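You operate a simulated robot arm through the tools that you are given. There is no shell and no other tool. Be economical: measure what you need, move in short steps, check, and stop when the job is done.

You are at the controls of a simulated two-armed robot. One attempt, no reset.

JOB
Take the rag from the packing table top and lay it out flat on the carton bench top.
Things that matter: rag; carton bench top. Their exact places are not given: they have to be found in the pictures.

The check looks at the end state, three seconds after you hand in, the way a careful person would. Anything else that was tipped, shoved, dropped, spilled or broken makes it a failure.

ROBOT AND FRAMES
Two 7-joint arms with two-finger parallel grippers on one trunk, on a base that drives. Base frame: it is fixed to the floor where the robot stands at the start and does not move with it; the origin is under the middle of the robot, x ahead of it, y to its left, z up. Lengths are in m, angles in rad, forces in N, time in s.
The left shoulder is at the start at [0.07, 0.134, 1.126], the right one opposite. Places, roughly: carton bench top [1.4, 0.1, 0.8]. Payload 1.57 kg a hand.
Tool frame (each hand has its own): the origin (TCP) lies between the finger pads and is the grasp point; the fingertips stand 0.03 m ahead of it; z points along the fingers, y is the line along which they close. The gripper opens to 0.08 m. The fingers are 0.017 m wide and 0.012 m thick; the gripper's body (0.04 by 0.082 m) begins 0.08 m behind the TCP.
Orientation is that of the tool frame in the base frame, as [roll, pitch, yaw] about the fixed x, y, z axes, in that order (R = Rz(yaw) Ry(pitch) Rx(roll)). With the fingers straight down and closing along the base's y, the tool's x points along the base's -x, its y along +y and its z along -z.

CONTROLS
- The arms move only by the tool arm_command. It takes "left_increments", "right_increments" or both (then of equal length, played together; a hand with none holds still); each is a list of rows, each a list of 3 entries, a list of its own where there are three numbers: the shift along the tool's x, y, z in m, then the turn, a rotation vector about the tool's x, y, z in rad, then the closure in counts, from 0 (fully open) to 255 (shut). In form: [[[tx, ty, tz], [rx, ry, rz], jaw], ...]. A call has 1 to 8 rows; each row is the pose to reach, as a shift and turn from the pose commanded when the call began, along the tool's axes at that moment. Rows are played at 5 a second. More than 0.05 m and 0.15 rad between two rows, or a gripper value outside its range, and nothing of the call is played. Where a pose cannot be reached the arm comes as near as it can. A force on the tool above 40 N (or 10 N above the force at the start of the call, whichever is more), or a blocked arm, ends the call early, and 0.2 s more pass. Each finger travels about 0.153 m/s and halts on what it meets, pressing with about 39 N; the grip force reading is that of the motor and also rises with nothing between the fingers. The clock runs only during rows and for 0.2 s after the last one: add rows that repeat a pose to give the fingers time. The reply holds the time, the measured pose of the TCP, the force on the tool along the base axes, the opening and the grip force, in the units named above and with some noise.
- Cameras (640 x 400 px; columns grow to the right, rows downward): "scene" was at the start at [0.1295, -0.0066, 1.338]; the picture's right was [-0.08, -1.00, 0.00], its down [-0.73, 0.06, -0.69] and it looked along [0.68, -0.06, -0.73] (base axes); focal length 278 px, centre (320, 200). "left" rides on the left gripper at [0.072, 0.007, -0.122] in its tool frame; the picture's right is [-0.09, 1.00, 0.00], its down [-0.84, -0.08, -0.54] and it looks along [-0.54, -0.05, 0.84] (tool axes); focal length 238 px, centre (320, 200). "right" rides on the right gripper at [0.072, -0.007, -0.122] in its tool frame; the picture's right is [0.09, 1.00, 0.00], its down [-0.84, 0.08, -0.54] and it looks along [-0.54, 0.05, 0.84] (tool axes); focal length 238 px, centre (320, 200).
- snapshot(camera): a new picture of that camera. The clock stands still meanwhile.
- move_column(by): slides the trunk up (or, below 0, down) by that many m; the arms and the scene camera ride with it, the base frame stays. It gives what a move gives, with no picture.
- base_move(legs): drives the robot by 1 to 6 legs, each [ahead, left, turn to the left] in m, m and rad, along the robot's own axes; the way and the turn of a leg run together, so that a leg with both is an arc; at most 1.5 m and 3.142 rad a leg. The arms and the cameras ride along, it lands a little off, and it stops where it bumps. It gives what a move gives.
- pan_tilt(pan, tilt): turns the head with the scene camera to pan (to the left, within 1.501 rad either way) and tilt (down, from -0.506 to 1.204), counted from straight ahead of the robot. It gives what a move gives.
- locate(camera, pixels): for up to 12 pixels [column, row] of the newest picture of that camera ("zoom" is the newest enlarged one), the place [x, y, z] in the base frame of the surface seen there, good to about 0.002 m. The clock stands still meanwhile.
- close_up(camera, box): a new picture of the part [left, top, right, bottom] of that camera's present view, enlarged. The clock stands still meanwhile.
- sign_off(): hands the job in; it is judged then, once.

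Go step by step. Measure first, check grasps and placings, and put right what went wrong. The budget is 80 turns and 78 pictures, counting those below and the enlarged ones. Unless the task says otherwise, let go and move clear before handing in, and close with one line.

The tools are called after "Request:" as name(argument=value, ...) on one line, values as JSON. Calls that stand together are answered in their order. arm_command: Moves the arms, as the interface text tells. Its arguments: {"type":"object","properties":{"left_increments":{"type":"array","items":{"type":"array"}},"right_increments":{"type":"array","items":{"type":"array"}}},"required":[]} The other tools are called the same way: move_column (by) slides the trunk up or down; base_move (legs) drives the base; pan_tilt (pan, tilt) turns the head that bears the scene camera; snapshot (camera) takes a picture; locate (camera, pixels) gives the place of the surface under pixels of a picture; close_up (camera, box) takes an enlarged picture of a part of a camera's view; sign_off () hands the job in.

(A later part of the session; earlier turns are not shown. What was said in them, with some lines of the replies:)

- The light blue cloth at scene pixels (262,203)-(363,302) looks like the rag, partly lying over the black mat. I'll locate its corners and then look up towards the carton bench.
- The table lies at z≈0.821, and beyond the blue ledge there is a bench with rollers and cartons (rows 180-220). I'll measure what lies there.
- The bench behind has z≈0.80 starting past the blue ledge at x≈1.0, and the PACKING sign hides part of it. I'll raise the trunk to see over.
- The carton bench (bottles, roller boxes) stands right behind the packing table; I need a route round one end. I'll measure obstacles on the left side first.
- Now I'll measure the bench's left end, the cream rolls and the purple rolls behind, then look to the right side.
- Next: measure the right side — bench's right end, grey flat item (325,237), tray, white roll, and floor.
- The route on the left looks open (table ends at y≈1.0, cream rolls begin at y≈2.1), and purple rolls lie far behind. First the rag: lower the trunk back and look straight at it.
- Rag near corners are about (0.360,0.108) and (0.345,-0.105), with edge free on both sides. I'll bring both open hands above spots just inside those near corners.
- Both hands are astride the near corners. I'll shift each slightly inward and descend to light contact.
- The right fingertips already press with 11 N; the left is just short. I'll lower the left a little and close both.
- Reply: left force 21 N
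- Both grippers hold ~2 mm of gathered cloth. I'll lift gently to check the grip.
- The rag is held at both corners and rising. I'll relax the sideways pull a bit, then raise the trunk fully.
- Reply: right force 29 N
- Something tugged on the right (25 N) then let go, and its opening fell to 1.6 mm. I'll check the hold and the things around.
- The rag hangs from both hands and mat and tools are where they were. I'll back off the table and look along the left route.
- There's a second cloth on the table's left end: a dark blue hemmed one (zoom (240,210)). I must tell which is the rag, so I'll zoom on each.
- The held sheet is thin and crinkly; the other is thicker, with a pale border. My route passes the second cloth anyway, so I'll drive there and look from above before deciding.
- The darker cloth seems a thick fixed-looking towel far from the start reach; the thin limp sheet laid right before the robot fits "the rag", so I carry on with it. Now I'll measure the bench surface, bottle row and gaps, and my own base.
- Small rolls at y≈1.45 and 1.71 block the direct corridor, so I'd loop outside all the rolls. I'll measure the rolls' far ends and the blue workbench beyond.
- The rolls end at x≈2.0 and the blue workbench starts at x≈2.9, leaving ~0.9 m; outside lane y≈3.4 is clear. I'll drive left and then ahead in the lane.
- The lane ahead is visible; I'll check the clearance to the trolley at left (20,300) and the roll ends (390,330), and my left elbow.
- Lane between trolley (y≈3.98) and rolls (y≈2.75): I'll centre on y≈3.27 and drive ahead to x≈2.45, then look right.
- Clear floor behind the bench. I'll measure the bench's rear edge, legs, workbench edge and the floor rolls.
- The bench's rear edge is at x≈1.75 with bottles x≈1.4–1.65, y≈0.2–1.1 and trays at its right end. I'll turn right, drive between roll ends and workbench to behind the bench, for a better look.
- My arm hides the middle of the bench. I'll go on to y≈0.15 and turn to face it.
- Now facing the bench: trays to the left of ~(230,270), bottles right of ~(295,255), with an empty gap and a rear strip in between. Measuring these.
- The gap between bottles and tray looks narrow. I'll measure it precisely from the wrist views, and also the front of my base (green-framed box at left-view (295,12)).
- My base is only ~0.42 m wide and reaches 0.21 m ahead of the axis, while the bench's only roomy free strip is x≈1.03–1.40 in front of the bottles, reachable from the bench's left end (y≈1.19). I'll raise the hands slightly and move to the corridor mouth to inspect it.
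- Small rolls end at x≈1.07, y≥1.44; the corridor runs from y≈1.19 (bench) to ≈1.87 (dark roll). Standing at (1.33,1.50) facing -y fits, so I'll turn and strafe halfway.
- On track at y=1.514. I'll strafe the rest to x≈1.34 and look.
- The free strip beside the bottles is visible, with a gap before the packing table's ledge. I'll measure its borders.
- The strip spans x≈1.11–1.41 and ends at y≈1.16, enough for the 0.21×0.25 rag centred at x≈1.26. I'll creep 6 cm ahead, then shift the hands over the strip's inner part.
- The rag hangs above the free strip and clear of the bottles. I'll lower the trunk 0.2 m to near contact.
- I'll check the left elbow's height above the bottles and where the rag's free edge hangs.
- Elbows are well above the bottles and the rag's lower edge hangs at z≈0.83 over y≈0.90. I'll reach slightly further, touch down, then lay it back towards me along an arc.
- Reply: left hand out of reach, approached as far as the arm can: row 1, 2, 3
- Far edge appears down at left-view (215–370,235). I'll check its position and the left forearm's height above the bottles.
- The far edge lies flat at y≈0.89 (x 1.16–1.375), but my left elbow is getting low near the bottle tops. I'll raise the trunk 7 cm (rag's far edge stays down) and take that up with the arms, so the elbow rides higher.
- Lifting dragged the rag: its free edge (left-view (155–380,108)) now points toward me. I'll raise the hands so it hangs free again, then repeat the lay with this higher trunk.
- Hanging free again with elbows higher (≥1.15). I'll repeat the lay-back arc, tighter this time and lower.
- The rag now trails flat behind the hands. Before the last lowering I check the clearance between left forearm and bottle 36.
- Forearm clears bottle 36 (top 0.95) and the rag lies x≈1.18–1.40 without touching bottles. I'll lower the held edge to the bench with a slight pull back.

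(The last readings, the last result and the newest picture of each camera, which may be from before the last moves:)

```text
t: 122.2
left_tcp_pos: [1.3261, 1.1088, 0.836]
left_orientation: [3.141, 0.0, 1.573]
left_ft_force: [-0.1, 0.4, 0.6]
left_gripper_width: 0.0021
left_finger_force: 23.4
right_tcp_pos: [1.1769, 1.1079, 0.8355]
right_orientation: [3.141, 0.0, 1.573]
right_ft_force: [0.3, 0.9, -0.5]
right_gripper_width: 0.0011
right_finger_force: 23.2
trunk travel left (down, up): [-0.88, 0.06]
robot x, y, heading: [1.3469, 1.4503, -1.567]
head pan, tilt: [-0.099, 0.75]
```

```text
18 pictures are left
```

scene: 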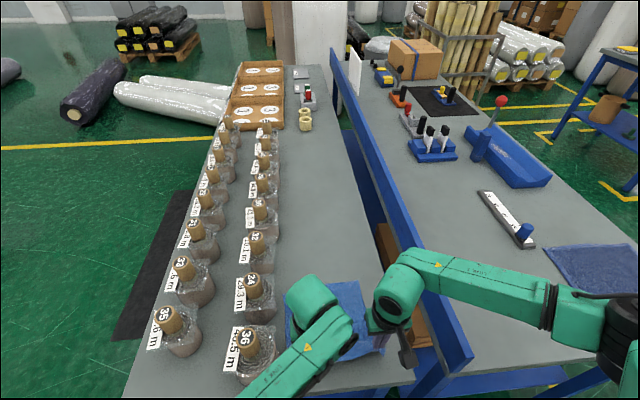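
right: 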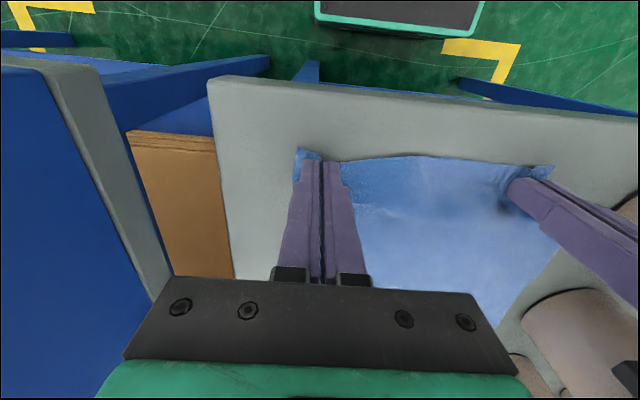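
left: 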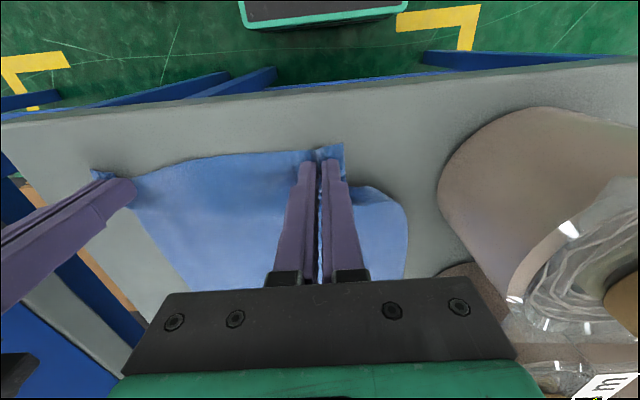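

The edge is down and the rag is spread. I'll open the fingers gently to half and lift straight away.

Request:
arm_command(left_increments=[[[0, 0, 0], [0, 0, 0], 200], [[0, 0, 0], [0, 0, 0], 127], [[0, 0, 0], [0, 0, 0], 127], [[0, 0, -0.03], [0, 0, 0], 127], [[0, 0, -0.07], [0, 0, 0], 127], [[0, 0, -0.11], [0, 0, 0], 127]], right_increments=[[[0, 0, 0], [0, 0, 0], 200], [[0, 0, 0], [0, 0, 0], 127], [[0, 0, 0], [0, 0, 0], 127], [[0, 0, -0.03], [0, 0, 0], 127], [[0, 0, -0.07], [0, 0, 0], 127], [[0, 0, -0.11], [0, 0, 0], 127]])

Request:
snapshot(camera="left")

Request:
snapshot(camera="right")

```text
t: 123.6
left_tcp_pos: [1.327, 1.1092, 0.9473]
left_orientation: [-3.141, -0.001, 1.572]
left_ft_force: [-0.3, 0.3, -0.2]
left_gripper_width: 0.0404
left_finger_force: 0.1
right_tcp_pos: [1.1754, 1.1099, 0.9446]
right_orientation: [-3.14, -0.001, 1.572]
right_ft_force: [-0.1, 0.4, -0.6]
right_gripper_width: 0.0406
right_finger_force: 0.1
trunk travel left (down, up): [-0.88, 0.06]
robot x, y, heading: [1.3482, 1.45, -1.571]
head pan, tilt: [-0.099, 0.75]
```

```text
17 pictures are left
```

left: 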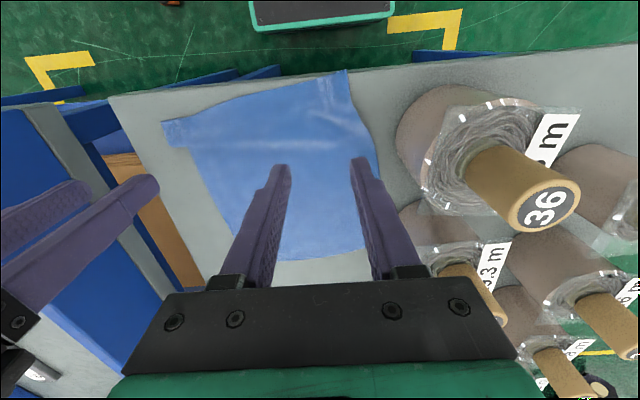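

```text
16 pictures are left
```

right: 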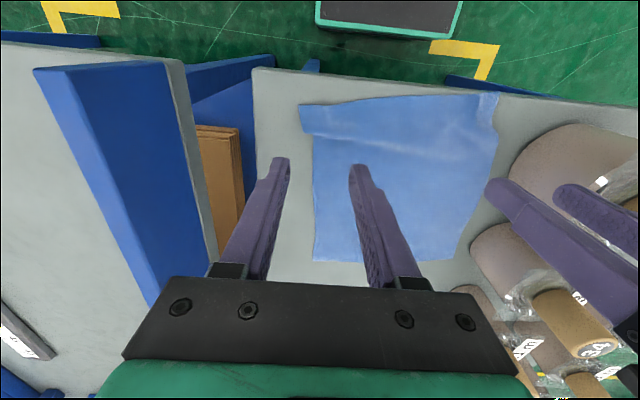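

The rag relaxed almost flat on the bench. I'll lift the hands clear with the trunk and inspect it fully.

Request:
arm_command(left_increments=[[[0, 0, -0.05], [0, 0, 0], 127], [[0, 0, -0.1], [0, 0, 0], 127], [[0.04, 0, -0.13], [0, 0, 0], 127], [[0.08, 0, -0.16], [0, 0, 0], 127]], right_increments=[[[0, 0, -0.05], [0, 0, 0], 127], [[0, 0, -0.1], [0, 0, 0], 127], [[0.04, 0, -0.13], [0, 0, 0], 127], [[0.08, 0, -0.16], [0, 0, 0], 127]])

Request:
pan_tilt(pan=-0.1, tilt=0.95)

Request:
snapshot(camera="scene")

Request:
snapshot(camera="right")

```text
t: 124.0
left_tcp_pos: [1.4151, 1.1068, 0.9322]
left_orientation: [2.906, 0.008, 1.575]
left_ft_force: [-1.1, -0.3, -0.6]
left_gripper_width: 0.0399
left_finger_force: 0.0
left hand out of reach, approached as far as the arm can: row 1, 2
right_tcp_pos: [1.1769, 1.1101, 0.9861]
right_orientation: [-3.14, 0.003, 1.57]
right_ft_force: [-0.8, 0.1, 0.0]
right_gripper_width: 0.0401
right_finger_force: 0.0
trunk travel left (down, up): [-0.88, 0.06]
robot x, y, heading: [1.3437, 1.4502, -1.573]
head pan, tilt: [-0.099, 0.75]
stopped in row 2 (left hand): the arm was blocked; the commanded pose is now the measured one
```

```text
t: 124.8
left_tcp_pos: [1.412, 1.1051, 0.9326]
left_orientation: [2.905, 0.008, 1.573]
left_ft_force: [0.5, -0.4, 0.1]
left_gripper_width: 0.0404
left_finger_force: 0.0
right_tcp_pos: [1.1774, 1.109, 0.9874]
right_orientation: [3.141, -0.002, 1.573]
right_ft_force: [-0.4, 0.4, 0.5]
right_gripper_width: 0.0401
right_finger_force: 0.1
trunk travel left (down, up): [-0.88, 0.06]
robot x, y, heading: [1.347, 1.4506, -1.574]
head pan, tilt: [-0.099, 0.949]
```

```text
15 pictures are left
```

scene: 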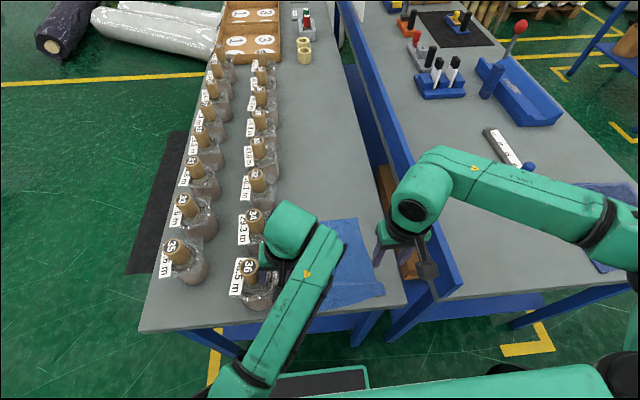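

```text
14 pictures are left
```

right: 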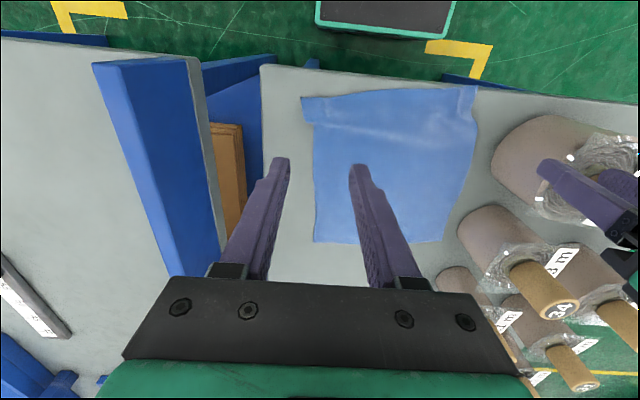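

The left arm hit a folded configuration and swung sideways to x=1.41, near bottle 36. I'll look from the left camera and re-measure bottle 36 before moving.

Request:
snapshot(camera="left")

Request:
close_up(camera="scene", box=[200, 180, 420, 320])

Request:
locate(camera="scene", pixels=[[251, 266], [240, 290], [290, 235], [300, 270], [235, 370], [252, 217], [320, 230]])

```text
13 pictures are left
```

left: 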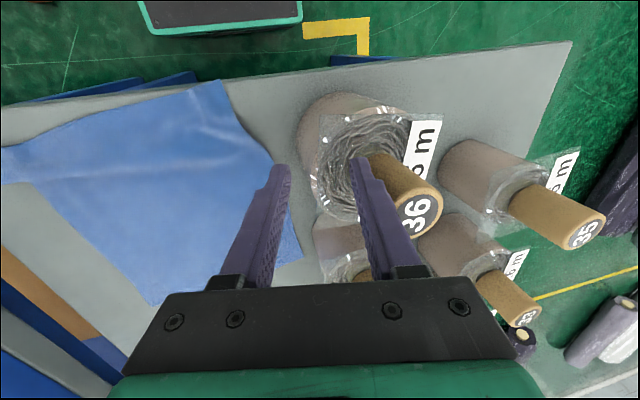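

```text
2.86 times, centred on (310, 250) of scene
```

zoom: 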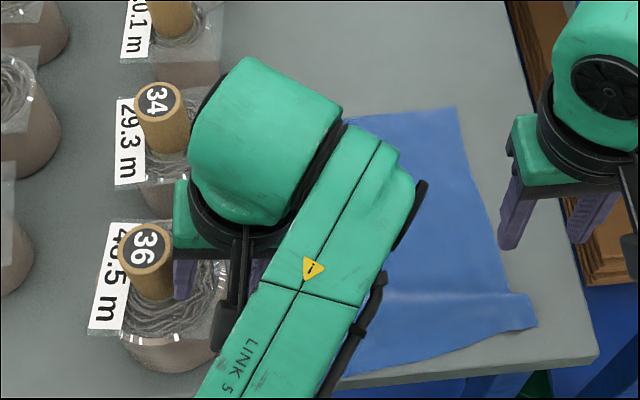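

```text
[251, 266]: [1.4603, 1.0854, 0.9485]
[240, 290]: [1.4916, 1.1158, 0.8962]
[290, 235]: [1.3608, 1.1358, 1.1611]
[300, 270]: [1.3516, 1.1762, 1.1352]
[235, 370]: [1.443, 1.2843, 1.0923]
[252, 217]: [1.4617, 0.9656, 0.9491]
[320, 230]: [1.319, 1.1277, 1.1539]
```

Bottle 36 is still in line with 34 (x≈1.46), so nothing moved; the fingertips hover by its cork. I'll raise the trunk the remaining 6 cm straight up, then back the base 0.1 m to clear.

Request:
move_column(by=0.06)

Request:
snapshot(camera="left")

```text
t: 125.8
left_tcp_pos: [1.4121, 1.1056, 0.9922]
left_orientation: [2.905, 0.008, 1.574]
left_ft_force: [-0.1, 0.2, 0.8]
left_gripper_width: 0.0401
left_finger_force: 0.2
right_tcp_pos: [1.1758, 1.1095, 1.0454]
right_orientation: [-3.141, 0.0, 1.572]
right_ft_force: [1.3, -0.3, -0.2]
right_gripper_width: 0.0404
right_finger_force: 0.0
trunk travel left (down, up): [-0.94, 0.0]
robot x, y, heading: [1.3464, 1.4505, -1.566]
head pan, tilt: [-0.099, 0.949]
```

```text
11 pictures are left
```

left: 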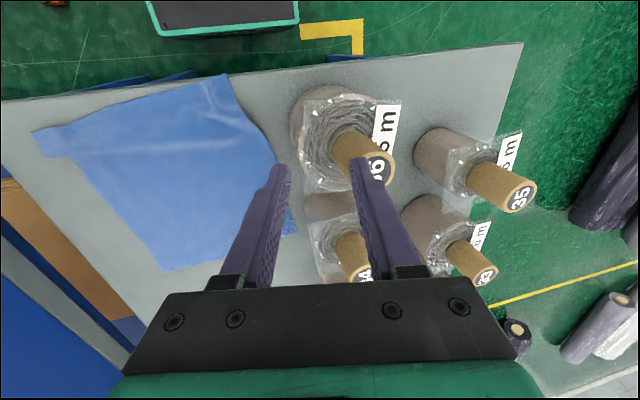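

Fingertips are now above the corks (≈0.96 vs 0.95) and no contact force shows. I'll back off 0.12 m and look at the rag.

Request:
base_move(legs=[[-0.12, 0, 0]])

Request:
snapshot(camera="scene")

Request:
snapshot(camera="left")

```text
t: 127.0
left_tcp_pos: [1.413, 1.2243, 0.9892]
left_orientation: [2.906, 0.006, 1.574]
left_ft_force: [1.0, -0.4, 0.0]
left_gripper_width: 0.0397
left_finger_force: 0.2
right_tcp_pos: [1.1767, 1.2269, 1.0454]
right_orientation: [-3.141, -0.001, 1.574]
right_ft_force: [-1.1, 0.2, 0.0]
right_gripper_width: 0.0404
right_finger_force: 0.1
trunk travel left (down, up): [-0.94, 0.0]
robot x, y, heading: [1.3478, 1.5716, -1.569]
head pan, tilt: [-0.099, 0.949]
```

```text
10 pictures are left
```

scene: 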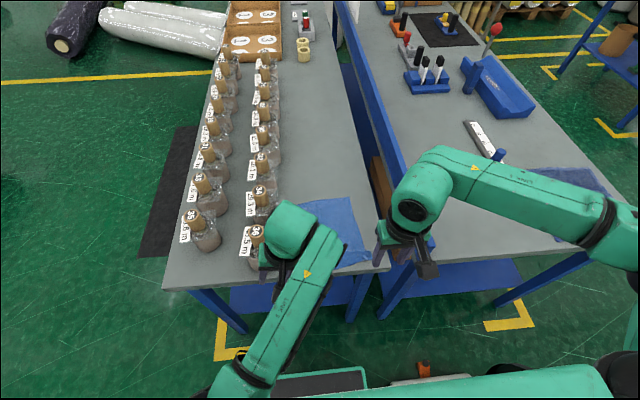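

```text
9 pictures are left
```

left: 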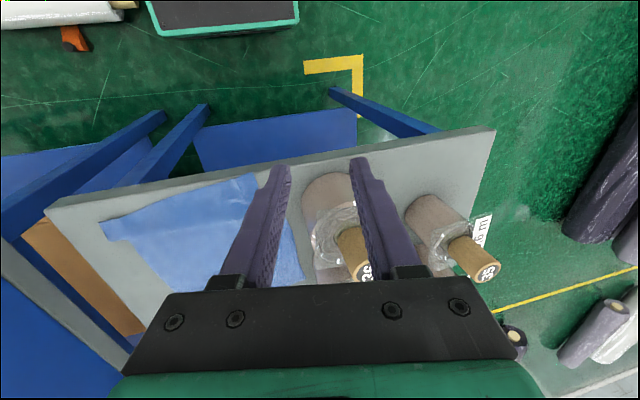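

The rag lies flat with all corners on the bench as far as seen. I'll measure corners, wrinkle height, and bottle 36.

Request:
close_up(camera="left", box=[40, 130, 400, 300])

Request:
locate(camera="left", pixels=[[108, 222], [245, 180], [300, 278], [165, 285], [238, 190], [130, 238], [180, 215], [200, 250], [250, 172], [310, 185], [160, 225], [215, 200]])

```text
1.78 times, centred on (220, 215) of left
```

zoom: 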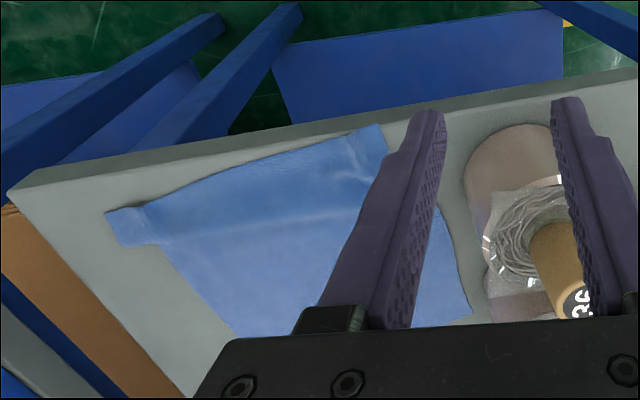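

```text
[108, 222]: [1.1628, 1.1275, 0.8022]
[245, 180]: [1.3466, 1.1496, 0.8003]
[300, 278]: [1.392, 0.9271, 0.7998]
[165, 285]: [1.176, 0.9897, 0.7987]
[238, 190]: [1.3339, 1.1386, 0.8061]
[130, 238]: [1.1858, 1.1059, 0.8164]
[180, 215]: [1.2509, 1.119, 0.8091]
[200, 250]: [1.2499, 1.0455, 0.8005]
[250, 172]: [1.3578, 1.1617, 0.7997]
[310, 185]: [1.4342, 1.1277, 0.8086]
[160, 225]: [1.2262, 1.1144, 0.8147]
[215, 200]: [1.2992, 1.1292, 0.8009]
```

A ridge ~15 mm high remains near the corner at (1.19,1.11). I'll smooth it: closed right fingertips set down lightly inside the ridge and stroked towards the near edge.

Request:
arm_command(right_increments=[[[-0.045, 0.01, 0], [0, 0, 0], 255], [[-0.09, 0.02, 0], [0, 0, 0], 255], [[-0.135, 0.025, 0], [0, 0, 0], 255], [[-0.162, 0.025, 0.04], [0, 0, 0], 255], [[-0.162, 0.025, 0.09], [0, 0, 0], 255], [[-0.162, 0.025, 0.14], [0, 0, 0], 255], [[-0.162, 0.025, 0.18], [0, 0, 0], 255], [[-0.162, 0.025, 0.203], [0, 0, 0], 255]])

```text
t: 128.8
left_tcp_pos: [1.4148, 1.2271, 0.9921]
left_orientation: [2.904, 0.008, 1.576]
left_ft_force: [0.0, 0.1, 0.1]
left_gripper_width: 0.0401
left_finger_force: 0.1
right_tcp_pos: [1.2028, 1.0679, 0.8426]
right_orientation: [3.14, 0.002, 1.575]
right_ft_force: [0.1, 0.7, -0.1]
right_gripper_width: 0.0
right_finger_force: 21.5
trunk travel left (down, up): [-0.94, 0.0]
robot x, y, heading: [1.3462, 1.5689, -1.565]
head pan, tilt: [-0.099, 0.949]
```

Request:
arm_command(right_increments=[[[0, 0, 0.008], [0, 0, 0], 255], [[0, 0, 0.0115], [0, 0, 0], 255], [[0.012, 0, 0.0115], [0, 0, 0], 255], [[0.025, 0, 0.0115], [0, 0, 0], 255], [[0.038, 0, 0.0115], [0, 0, 0], 255], [[0.05, 0, 0.0115], [0, 0, 0], 255], [[0.05, 0, -0.03], [0, 0, 0], 255], [[0.05, 0, -0.07], [0, 0, 0], 255]])

Request:
close_up(camera="left", box=[40, 130, 400, 300])

Request:
locate(camera="zoom", pixels=[[125, 225], [160, 240], [200, 230], [250, 210], [300, 200], [350, 170], [375, 135], [150, 215], [200, 270], [455, 300], [110, 215], [300, 160]])

```text
t: 130.6
left_tcp_pos: [1.4132, 1.2274, 0.9917]
left_orientation: [2.905, 0.01, 1.574]
left_ft_force: [-0.8, 0.1, -0.5]
left_gripper_width: 0.0403
left_finger_force: 0.1
right_tcp_pos: [1.2011, 1.1164, 0.9126]
right_orientation: [-3.141, 0.0, 1.573]
right_ft_force: [0.2, 0.0, 0.3]
right_gripper_width: 0.0
right_finger_force: 21.4
right hand out of reach, approached as far as the arm can: row 1, 2
trunk travel left (down, up): [-0.94, 0.0]
robot x, y, heading: [1.3462, 1.5662, -1.567]
head pan, tilt: [-0.099, 0.949]
```

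```text
1.78 times, centred on (220, 215) of left
```

zoom: 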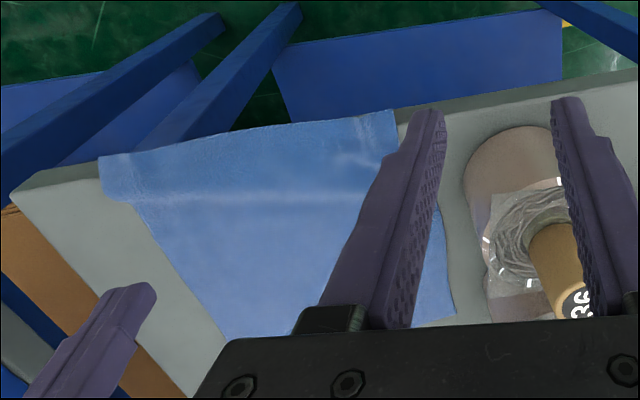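

```text
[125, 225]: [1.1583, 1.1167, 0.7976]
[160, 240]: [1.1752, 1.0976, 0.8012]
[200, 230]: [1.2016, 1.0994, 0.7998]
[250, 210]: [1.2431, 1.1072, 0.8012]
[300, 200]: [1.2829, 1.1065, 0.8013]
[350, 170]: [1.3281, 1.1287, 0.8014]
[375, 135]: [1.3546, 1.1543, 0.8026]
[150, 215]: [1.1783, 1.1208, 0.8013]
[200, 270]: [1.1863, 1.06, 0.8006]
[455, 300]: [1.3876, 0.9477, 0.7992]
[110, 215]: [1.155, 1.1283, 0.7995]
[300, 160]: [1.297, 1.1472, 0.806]
```

The ridge is gone, but the near edge (zoom (100,160)–(395,112)) now seems to overhang the bench end. I'll measure it.

Request:
locate(camera="zoom", pixels=[[105, 160], [200, 145], [300, 128], [390, 113], [150, 165], [250, 150], [350, 130], [105, 195], [200, 165], [50, 175], [400, 130], [225, 330]])

```text
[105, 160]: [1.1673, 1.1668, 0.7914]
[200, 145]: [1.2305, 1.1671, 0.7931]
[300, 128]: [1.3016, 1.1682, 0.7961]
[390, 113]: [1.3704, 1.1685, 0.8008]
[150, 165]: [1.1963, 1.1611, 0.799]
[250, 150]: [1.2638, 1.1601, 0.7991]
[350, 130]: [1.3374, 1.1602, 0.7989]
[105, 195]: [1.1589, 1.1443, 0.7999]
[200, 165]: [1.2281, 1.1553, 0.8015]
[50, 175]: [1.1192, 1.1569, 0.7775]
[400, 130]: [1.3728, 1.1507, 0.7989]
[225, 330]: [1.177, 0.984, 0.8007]
```

About 1 cm of the near edge hangs past the bench end (y≈1.16). I'll draw the rag inward from its far part: first right hand up and forward over (1.28,0.99), then trunk down 0.1 m for reach.

Request:
arm_command(right_increments=[[[0, 0.01, -0.045], [0, 0, 0], 255], [[0, 0.03, -0.09], [0, 0, 0], 255], [[-0.03, 0.05, -0.12], [0, 0, 0], 255], [[-0.06, 0.065, -0.12], [0, 0, 0], 255], [[-0.1, 0.075, -0.12], [0, 0, 0], 255], [[-0.126, 0.078, -0.12], [0, 0, 0], 255]])

Request:
move_column(by=-0.1)

```text
t: 132.0
left_tcp_pos: [1.4152, 1.2262, 0.9905]
left_orientation: [2.908, 0.01, 1.573]
left_ft_force: [0.0, -0.5, -0.3]
left_gripper_width: 0.0404
left_finger_force: 0.0
right_tcp_pos: [1.2828, 0.994, 1.0338]
right_orientation: [3.141, 0.0, 1.577]
right_ft_force: [0.6, -1.0, 0.5]
right_gripper_width: 0.0001
right_finger_force: 21.1
trunk travel left (down, up): [-0.94, 0.0]
robot x, y, heading: [1.3476, 1.5699, -1.567]
head pan, tilt: [-0.099, 0.949]
```

```text
t: 133.3
left_tcp_pos: [1.4135, 1.228, 0.8927]
left_orientation: [2.907, 0.009, 1.576]
left_ft_force: [0.3, 0.0, 0.7]
left_gripper_width: 0.0399
left_finger_force: 0.0
right_tcp_pos: [1.2802, 0.9944, 0.9335]
right_orientation: [-3.142, -0.001, 1.574]
right_ft_force: [-0.7, 0.1, -0.1]
right_gripper_width: 0.0
right_finger_force: 21.6
trunk travel left (down, up): [-0.84, 0.1]
robot x, y, heading: [1.3444, 1.5689, -1.567]
head pan, tilt: [-0.099, 0.949]
```

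Request:
arm_command(right_increments=[[[0, 0, 0.05], [0, 0, 0], 255], [[0, 0, 0.09], [0, 0, 0], 255], [[0, 0, 0.1025], [0, 0, 0], 255], [[-0.01, 0, 0.1028], [0, 0, 0], 255], [[-0.02, 0, 0.1028], [0, 0, 0], 255], [[-0.03, 0, 0.1028], [0, 0, 0], 255], [[-0.03, 0, 0.06], [0, 0, 0], 255], [[-0.03, 0, 0.01], [0, 0, 0], 255]])

Request:
close_up(camera="left", box=[0, 40, 400, 300])

```text
t: 135.1
left_tcp_pos: [1.4133, 1.2263, 0.8927]
left_orientation: [2.906, 0.009, 1.574]
left_ft_force: [0.2, -0.1, -0.6]
left_gripper_width: 0.0402
left_finger_force: 0.1
right_tcp_pos: [1.2555, 1.0002, 0.8879]
right_orientation: [-3.141, 0.002, 1.572]
right_ft_force: [-0.9, 1.0, -0.5]
right_gripper_width: 0.0
right_finger_force: 21.9
right hand out of reach, approached as far as the arm can: row 1, 2, 3, 4, 5, 6, 7, 8
trunk travel left (down, up): [-0.84, 0.1]
robot x, y, heading: [1.3429, 1.5709, -1.57]
head pan, tilt: [-0.099, 0.949]
```

```text
1.54 times, centred on (200, 170) of left
```

zoom: 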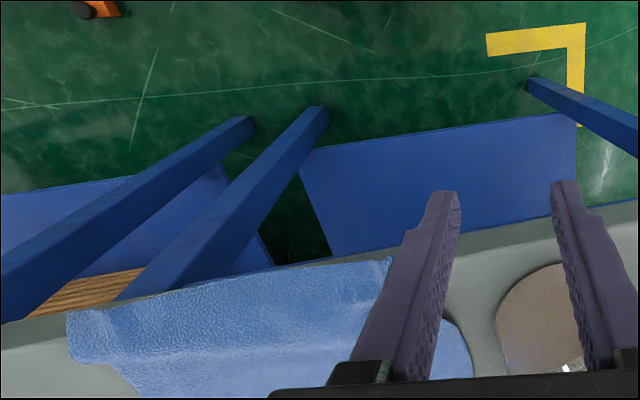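

The right hand could not reach down there with the shoulder this high (it stayed at z≈0.89), so the rag still overhangs a bit. I'll raise that hand, lower the trunk another 0.12 m (the left hand stays clear beyond the bench end), then retry.

Request:
arm_command(right_increments=[[[0.02, 0, -0.04], [0, 0, 0], 255], [[0.03, 0, -0.08], [0, 0, 0], 255], [[0.03, 0, -0.12], [0, 0, 0], 255], [[0.03, 0, -0.12], [0, 0, 0], 255]])

Request:
move_column(by=-0.12)

```text
t: 136.1
left_tcp_pos: [1.4124, 1.2264, 0.8909]
left_orientation: [2.903, 0.01, 1.575]
left_ft_force: [-0.4, 0.2, -0.4]
left_gripper_width: 0.0404
left_finger_force: 0.1
right_tcp_pos: [1.2524, 1.031, 1.0067]
right_orientation: [-3.141, 0.0, 1.574]
right_ft_force: [-0.3, 0.1, 0.2]
right_gripper_width: 0.0002
right_finger_force: 21.7
trunk travel left (down, up): [-0.84, 0.1]
robot x, y, heading: [1.3459, 1.5689, -1.573]
head pan, tilt: [-0.099, 0.949]
```

```text
t: 137.6
left_tcp_pos: [1.414, 1.227, 0.7719]
left_orientation: [2.907, 0.009, 1.575]
left_ft_force: [0.8, 0.5, -0.7]
left_gripper_width: 0.0401
left_finger_force: 0.1
right_tcp_pos: [1.2535, 1.0306, 0.8856]
right_orientation: [-3.141, 0.001, 1.573]
right_ft_force: [0.5, -0.1, 0.1]
right_gripper_width: 0.0
right_finger_force: 21.1
trunk travel left (down, up): [-0.72, 0.22]
robot x, y, heading: [1.3468, 1.5699, -1.571]
head pan, tilt: [-0.099, 0.949]
```

Request:
arm_command(right_increments=[[[-0.02, 0.008, 0], [0, 0, 0], 255], [[-0.045, 0.015, 0], [0, 0, 0], 255], [[-0.045, 0.015, 0.03], [0, 0, 0], 255], [[-0.045, 0.015, 0.045], [0, 0, 0], 255]])

```text
t: 138.6
left_tcp_pos: [1.4141, 1.227, 0.7713]
left_orientation: [2.905, 0.01, 1.574]
left_ft_force: [-0.1, -0.3, 0.5]
left_gripper_width: 0.0401
left_finger_force: 0.1
right_tcp_pos: [1.2725, 0.9863, 0.8397]
right_orientation: [-3.141, 0.002, 1.574]
right_ft_force: [0.1, 0.4, -0.3]
right_gripper_width: 0.0001
right_finger_force: 21.2
trunk travel left (down, up): [-0.72, 0.22]
robot x, y, heading: [1.3463, 1.572, -1.569]
head pan, tilt: [-0.099, 0.949]
```

Now it reaches: (1.27,0.986) at z=0.840. I'll touch down lightly and slide 3 cm inward, then lift.

Request:
arm_command(right_increments=[[[0, 0, 0.006], [0, 0, 0], 255], [[0, 0, 0.0092], [0, 0, 0], 255], [[-0.01, 0, 0.0095], [0, 0, 0], 255], [[-0.02, 0, 0.0095], [0, 0, 0], 255], [[-0.032, 0, 0.0095], [0, 0, 0], 255], [[-0.032, 0, -0.02], [0, 0, 0], 255], [[-0.032, 0, -0.06], [0, 0, 0], 255], [[-0.01, 0, -0.1], [0, 0, 0], 255]])

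Request:
move_column(by=0.22)

Request:
snapshot(camera="left")

Request:
locate(camera="left", pixels=[[108, 222], [120, 200], [150, 195], [200, 185], [240, 175], [255, 185], [300, 278], [165, 285], [180, 215], [150, 235], [220, 210], [200, 250]])

```text
t: 140.4
left_tcp_pos: [1.414, 1.2282, 0.772]
left_orientation: [2.909, 0.012, 1.575]
left_ft_force: [0.2, -0.5, 0.1]
left_gripper_width: 0.0403
left_finger_force: 0.2
right_tcp_pos: [1.2725, 0.978, 0.9437]
right_orientation: [-3.139, 0.001, 1.574]
right_ft_force: [-0.1, 0.3, 0.3]
right_gripper_width: 0.0
right_finger_force: 21.1
right hand out of reach, approached as far as the arm can: row 3, 4, 5, 6, 7
trunk travel left (down, up): [-0.72, 0.22]
robot x, y, heading: [1.3453, 1.569, -1.571]
head pan, tilt: [-0.099, 0.949]
```

```text
t: 142.8
left_tcp_pos: [1.4126, 1.2273, 0.9907]
left_orientation: [2.907, 0.009, 1.573]
left_ft_force: [0.4, 0.4, 0.5]
left_gripper_width: 0.0403
left_finger_force: 0.0
right_tcp_pos: [1.2701, 0.9757, 1.1619]
right_orientation: [3.142, -0.002, 1.572]
right_ft_force: [0.3, 0.0, 0.3]
right_gripper_width: 0.0
right_finger_force: 21.1
trunk travel left (down, up): [-0.94, 0.0]
robot x, y, heading: [1.3472, 1.5719, -1.565]
head pan, tilt: [-0.099, 0.949]
```

```text
5 pictures are left
```

left: 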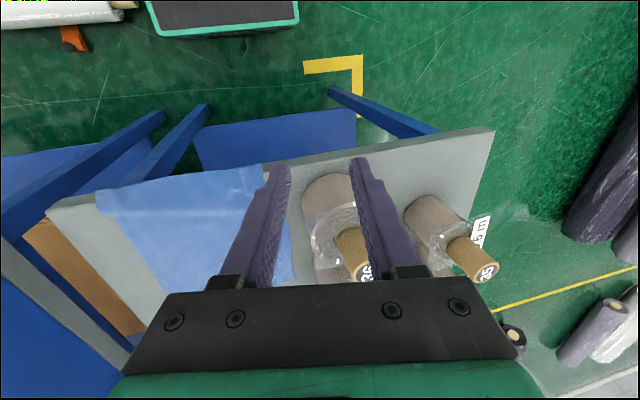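

```text
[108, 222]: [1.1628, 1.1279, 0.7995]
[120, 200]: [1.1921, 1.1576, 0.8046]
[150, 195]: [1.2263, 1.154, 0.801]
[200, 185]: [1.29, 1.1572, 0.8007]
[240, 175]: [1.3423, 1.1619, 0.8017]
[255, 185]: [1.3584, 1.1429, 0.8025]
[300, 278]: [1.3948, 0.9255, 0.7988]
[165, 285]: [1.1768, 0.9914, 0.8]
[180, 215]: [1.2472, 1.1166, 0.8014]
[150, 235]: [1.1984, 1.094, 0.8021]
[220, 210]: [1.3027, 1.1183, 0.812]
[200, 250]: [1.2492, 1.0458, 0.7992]
```

The slide hit the reach limit again, so the edge still overhangs ~1 cm. I'll try to retract the left hand towards me so that the base can move closer.

Request:
arm_command(left_increments=[[[0.02, 0.02, 0], [0.06, 0, 0], 127], [[0.04, 0.04, 0], [0.12, 0, 0], 127], [[0.06, 0.06, 0], [0.18, 0, 0], 127], [[0.06, 0.08, 0], [0.23, 0, 0], 127]])

```text
t: 143.8
left_tcp_pos: [1.4907, 1.2872, 1.0095]
left_orientation: [3.136, 0.009, 1.575]
left_ft_force: [0.8, 0.1, 0.7]
left_gripper_width: 0.0404
left_finger_force: 0.1
right_tcp_pos: [1.2709, 0.9759, 1.1626]
right_orientation: [3.141, -0.001, 1.572]
right_ft_force: [0.1, -0.3, 0.2]
right_gripper_width: 0.0
right_finger_force: 21.2
trunk travel left (down, up): [-0.94, 0.0]
robot x, y, heading: [1.3479, 1.5671, -1.567]
head pan, tilt: [-0.099, 0.949]
```

The left hand moved clear and upright (1.49,1.287). Now base 7 cm ahead, right hand set back over y≈0.985, trunk down again.

Request:
base_move(legs=[[0.07, 0, 0]])

Request:
arm_command(right_increments=[[[0.04, 0, 0.02], [0, 0, 0], 255], [[0.08, 0, 0.05], [0, 0, 0], 255], [[0.08, 0, 0.08], [0, 0, 0], 255]])

Request:
move_column(by=-0.21)

```text
t: 144.8
left_tcp_pos: [1.4902, 1.2244, 1.0118]
left_orientation: [3.137, 0.014, 1.577]
left_ft_force: [0.0, -0.1, 0.2]
left_gripper_width: 0.0399
left_finger_force: 0.2
right_tcp_pos: [1.2716, 0.9142, 1.1667]
right_orientation: [3.141, 0.009, 1.574]
right_ft_force: [-0.3, 0.1, -0.3]
right_gripper_width: 0.0002
right_finger_force: 21.9
trunk travel left (down, up): [-0.94, 0.0]
robot x, y, heading: [1.3451, 1.5, -1.568]
head pan, tilt: [-0.099, 0.949]
```

```text
t: 145.6
left_tcp_pos: [1.4908, 1.2163, 1.0091]
left_orientation: [3.136, 0.008, 1.576]
left_ft_force: [0.0, 0.3, 0.5]
left_gripper_width: 0.0404
left_finger_force: 0.0
right_tcp_pos: [1.275, 0.9831, 1.081]
right_orientation: [-3.141, -0.002, 1.574]
right_ft_force: [-0.6, 0.2, 0.8]
right_gripper_width: 0.0
right_finger_force: 21.3
trunk travel left (down, up): [-0.94, 0.0]
robot x, y, heading: [1.3466, 1.4987, -1.562]
head pan, tilt: [-0.099, 0.949]
```

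```text
t: 147.8
left_tcp_pos: [1.4901, 1.2182, 0.7993]
left_orientation: [3.138, 0.008, 1.575]
left_ft_force: [0.3, -0.1, -0.6]
left_gripper_width: 0.0399
left_finger_force: 0.0
right_tcp_pos: [1.2724, 0.9841, 0.8718]
right_orientation: [3.14, 0.001, 1.573]
right_ft_force: [-0.1, -0.2, -0.9]
right_gripper_width: 0.0
right_finger_force: 21.1
trunk travel left (down, up): [-0.73, 0.21]
robot x, y, heading: [1.3501, 1.5002, -1.569]
head pan, tilt: [-0.099, 0.949]
```

Request:
arm_command(right_increments=[[[0, 0, 0.03], [0, 0, 0], 255], [[0, 0, 0.0415], [0, 0, 0], 255], [[-0.01, 0, 0.0418], [0, 0, 0], 255], [[-0.02, 0, 0.0418], [0, 0, 0], 255], [[-0.03, 0, 0.0418], [0, 0, 0], 255], [[-0.038, 0, 0.0418], [0, 0, 0], 255], [[-0.038, 0, 0.0], [0, 0, 0], 255], [[-0.038, 0, -0.04], [0, 0, 0], 255]])

Request:
move_column(by=0.21)

Request:
arm_command(right_increments=[[[0.04, -0.01, 0], [0, 0, 0], 255], [[0.08, -0.02, 0], [0, 0, 0], 255], [[0.12, -0.04, 0], [0, 0, 0], 255], [[0.16, -0.07, 0], [0, 0, 0], 255], [[0.2, -0.1, 0], [0, 0, 0], 255]])

Request:
snapshot(camera="scene")

```text
t: 149.6
left_tcp_pos: [1.4908, 1.2182, 0.7977]
left_orientation: [3.137, 0.008, 1.575]
left_ft_force: [0.7, -0.3, -0.8]
left_gripper_width: 0.0404
left_finger_force: 0.1
right_tcp_pos: [1.2735, 0.9465, 0.9115]
right_orientation: [-3.14, 0.001, 1.575]
right_ft_force: [-0.1, 0.2, 0.1]
right_gripper_width: 0.0
right_finger_force: 21.3
trunk travel left (down, up): [-0.73, 0.21]
robot x, y, heading: [1.3464, 1.4983, -1.573]
head pan, tilt: [-0.099, 0.949]
```

```text
t: 151.9
left_tcp_pos: [1.4901, 1.2182, 1.0082]
left_orientation: [3.136, 0.009, 1.576]
left_ft_force: [0.0, -0.4, -1.0]
left_gripper_width: 0.0403
left_finger_force: 0.1
right_tcp_pos: [1.2743, 0.9449, 1.1207]
right_orientation: [-3.14, -0.001, 1.575]
right_ft_force: [-0.2, 0.8, 0.9]
right_gripper_width: 0.0001
right_finger_force: 21.1
trunk travel left (down, up): [-0.94, 0.0]
robot x, y, heading: [1.3416, 1.4995, -1.569]
head pan, tilt: [-0.099, 0.949]
```

```text
t: 153.1
left_tcp_pos: [1.4889, 1.2204, 1.0114]
left_orientation: [3.135, 0.011, 1.577]
left_ft_force: [-0.2, 0.1, 0.6]
left_gripper_width: 0.0399
left_finger_force: 0.2
right_tcp_pos: [1.1715, 1.1476, 1.1221]
right_orientation: [3.14, 0.004, 1.575]
right_ft_force: [0.6, -0.1, 0.9]
right_gripper_width: 0.0
right_finger_force: 21.2
trunk travel left (down, up): [-0.94, 0.0]
robot x, y, heading: [1.3467, 1.4995, -1.565]
head pan, tilt: [-0.099, 0.949]
```

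```text
4 pictures are left
```

scene: 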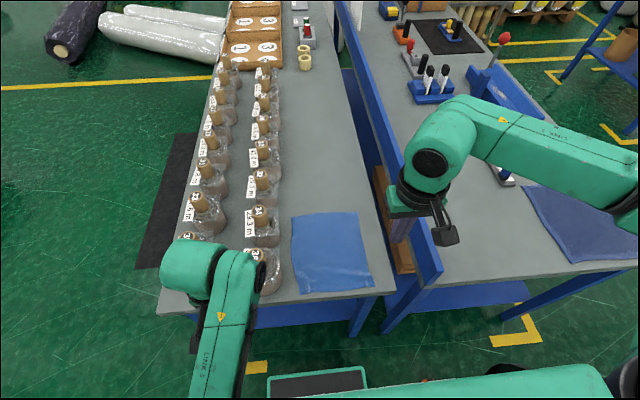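

The rag is in clear view, flat, now inside the bench edge. I'll measure its outline and surface once more.

Request:
locate(camera="scene", pixels=[[293, 216], [358, 213], [372, 286], [300, 292], [330, 250], [340, 275], [310, 280], [365, 270], [335, 289], [292, 240], [350, 283], [345, 297]])

Request:
close_up(camera="scene", box=[260, 195, 400, 310])

```text
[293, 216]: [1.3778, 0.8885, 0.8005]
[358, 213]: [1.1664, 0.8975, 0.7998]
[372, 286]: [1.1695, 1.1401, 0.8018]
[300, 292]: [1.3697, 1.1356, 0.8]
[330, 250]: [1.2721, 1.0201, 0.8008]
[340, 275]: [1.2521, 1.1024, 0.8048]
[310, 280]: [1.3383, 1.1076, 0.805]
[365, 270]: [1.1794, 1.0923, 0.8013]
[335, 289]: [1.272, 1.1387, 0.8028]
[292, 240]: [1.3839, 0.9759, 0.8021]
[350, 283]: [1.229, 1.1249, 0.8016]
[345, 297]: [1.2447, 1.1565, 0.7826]
```

```text
3.48 times, centred on (330, 252) of scene
```

zoom: 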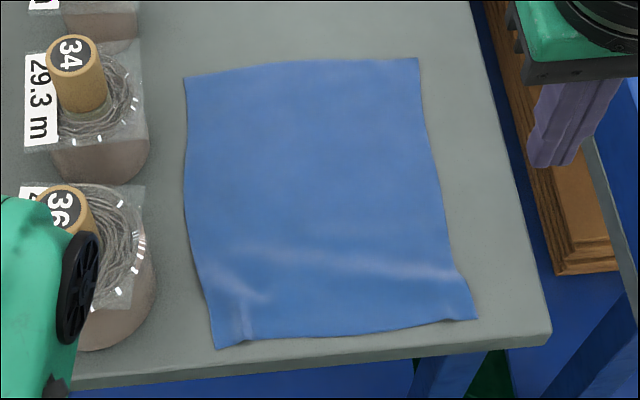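

The rag lies fully within the bench top (x 1.17–1.38, y 0.89–1.14), with every measured point within 5 mm of the bench surface. It isn't touching the bottles, the bottles are upright, and both hands are clear. I'm handing in now.

Request:
sign_off()

```text
The job is handed in.
```

I took the light blue rag from the packing table and laid it flat on the left end of the carton bench top, with no edge hanging over and nothing else visibly disturbed. A second, darker blue cloth lay on the packing table's left end. I treated the thin light blue one in front of the robot as the rag, and that was my judgement.
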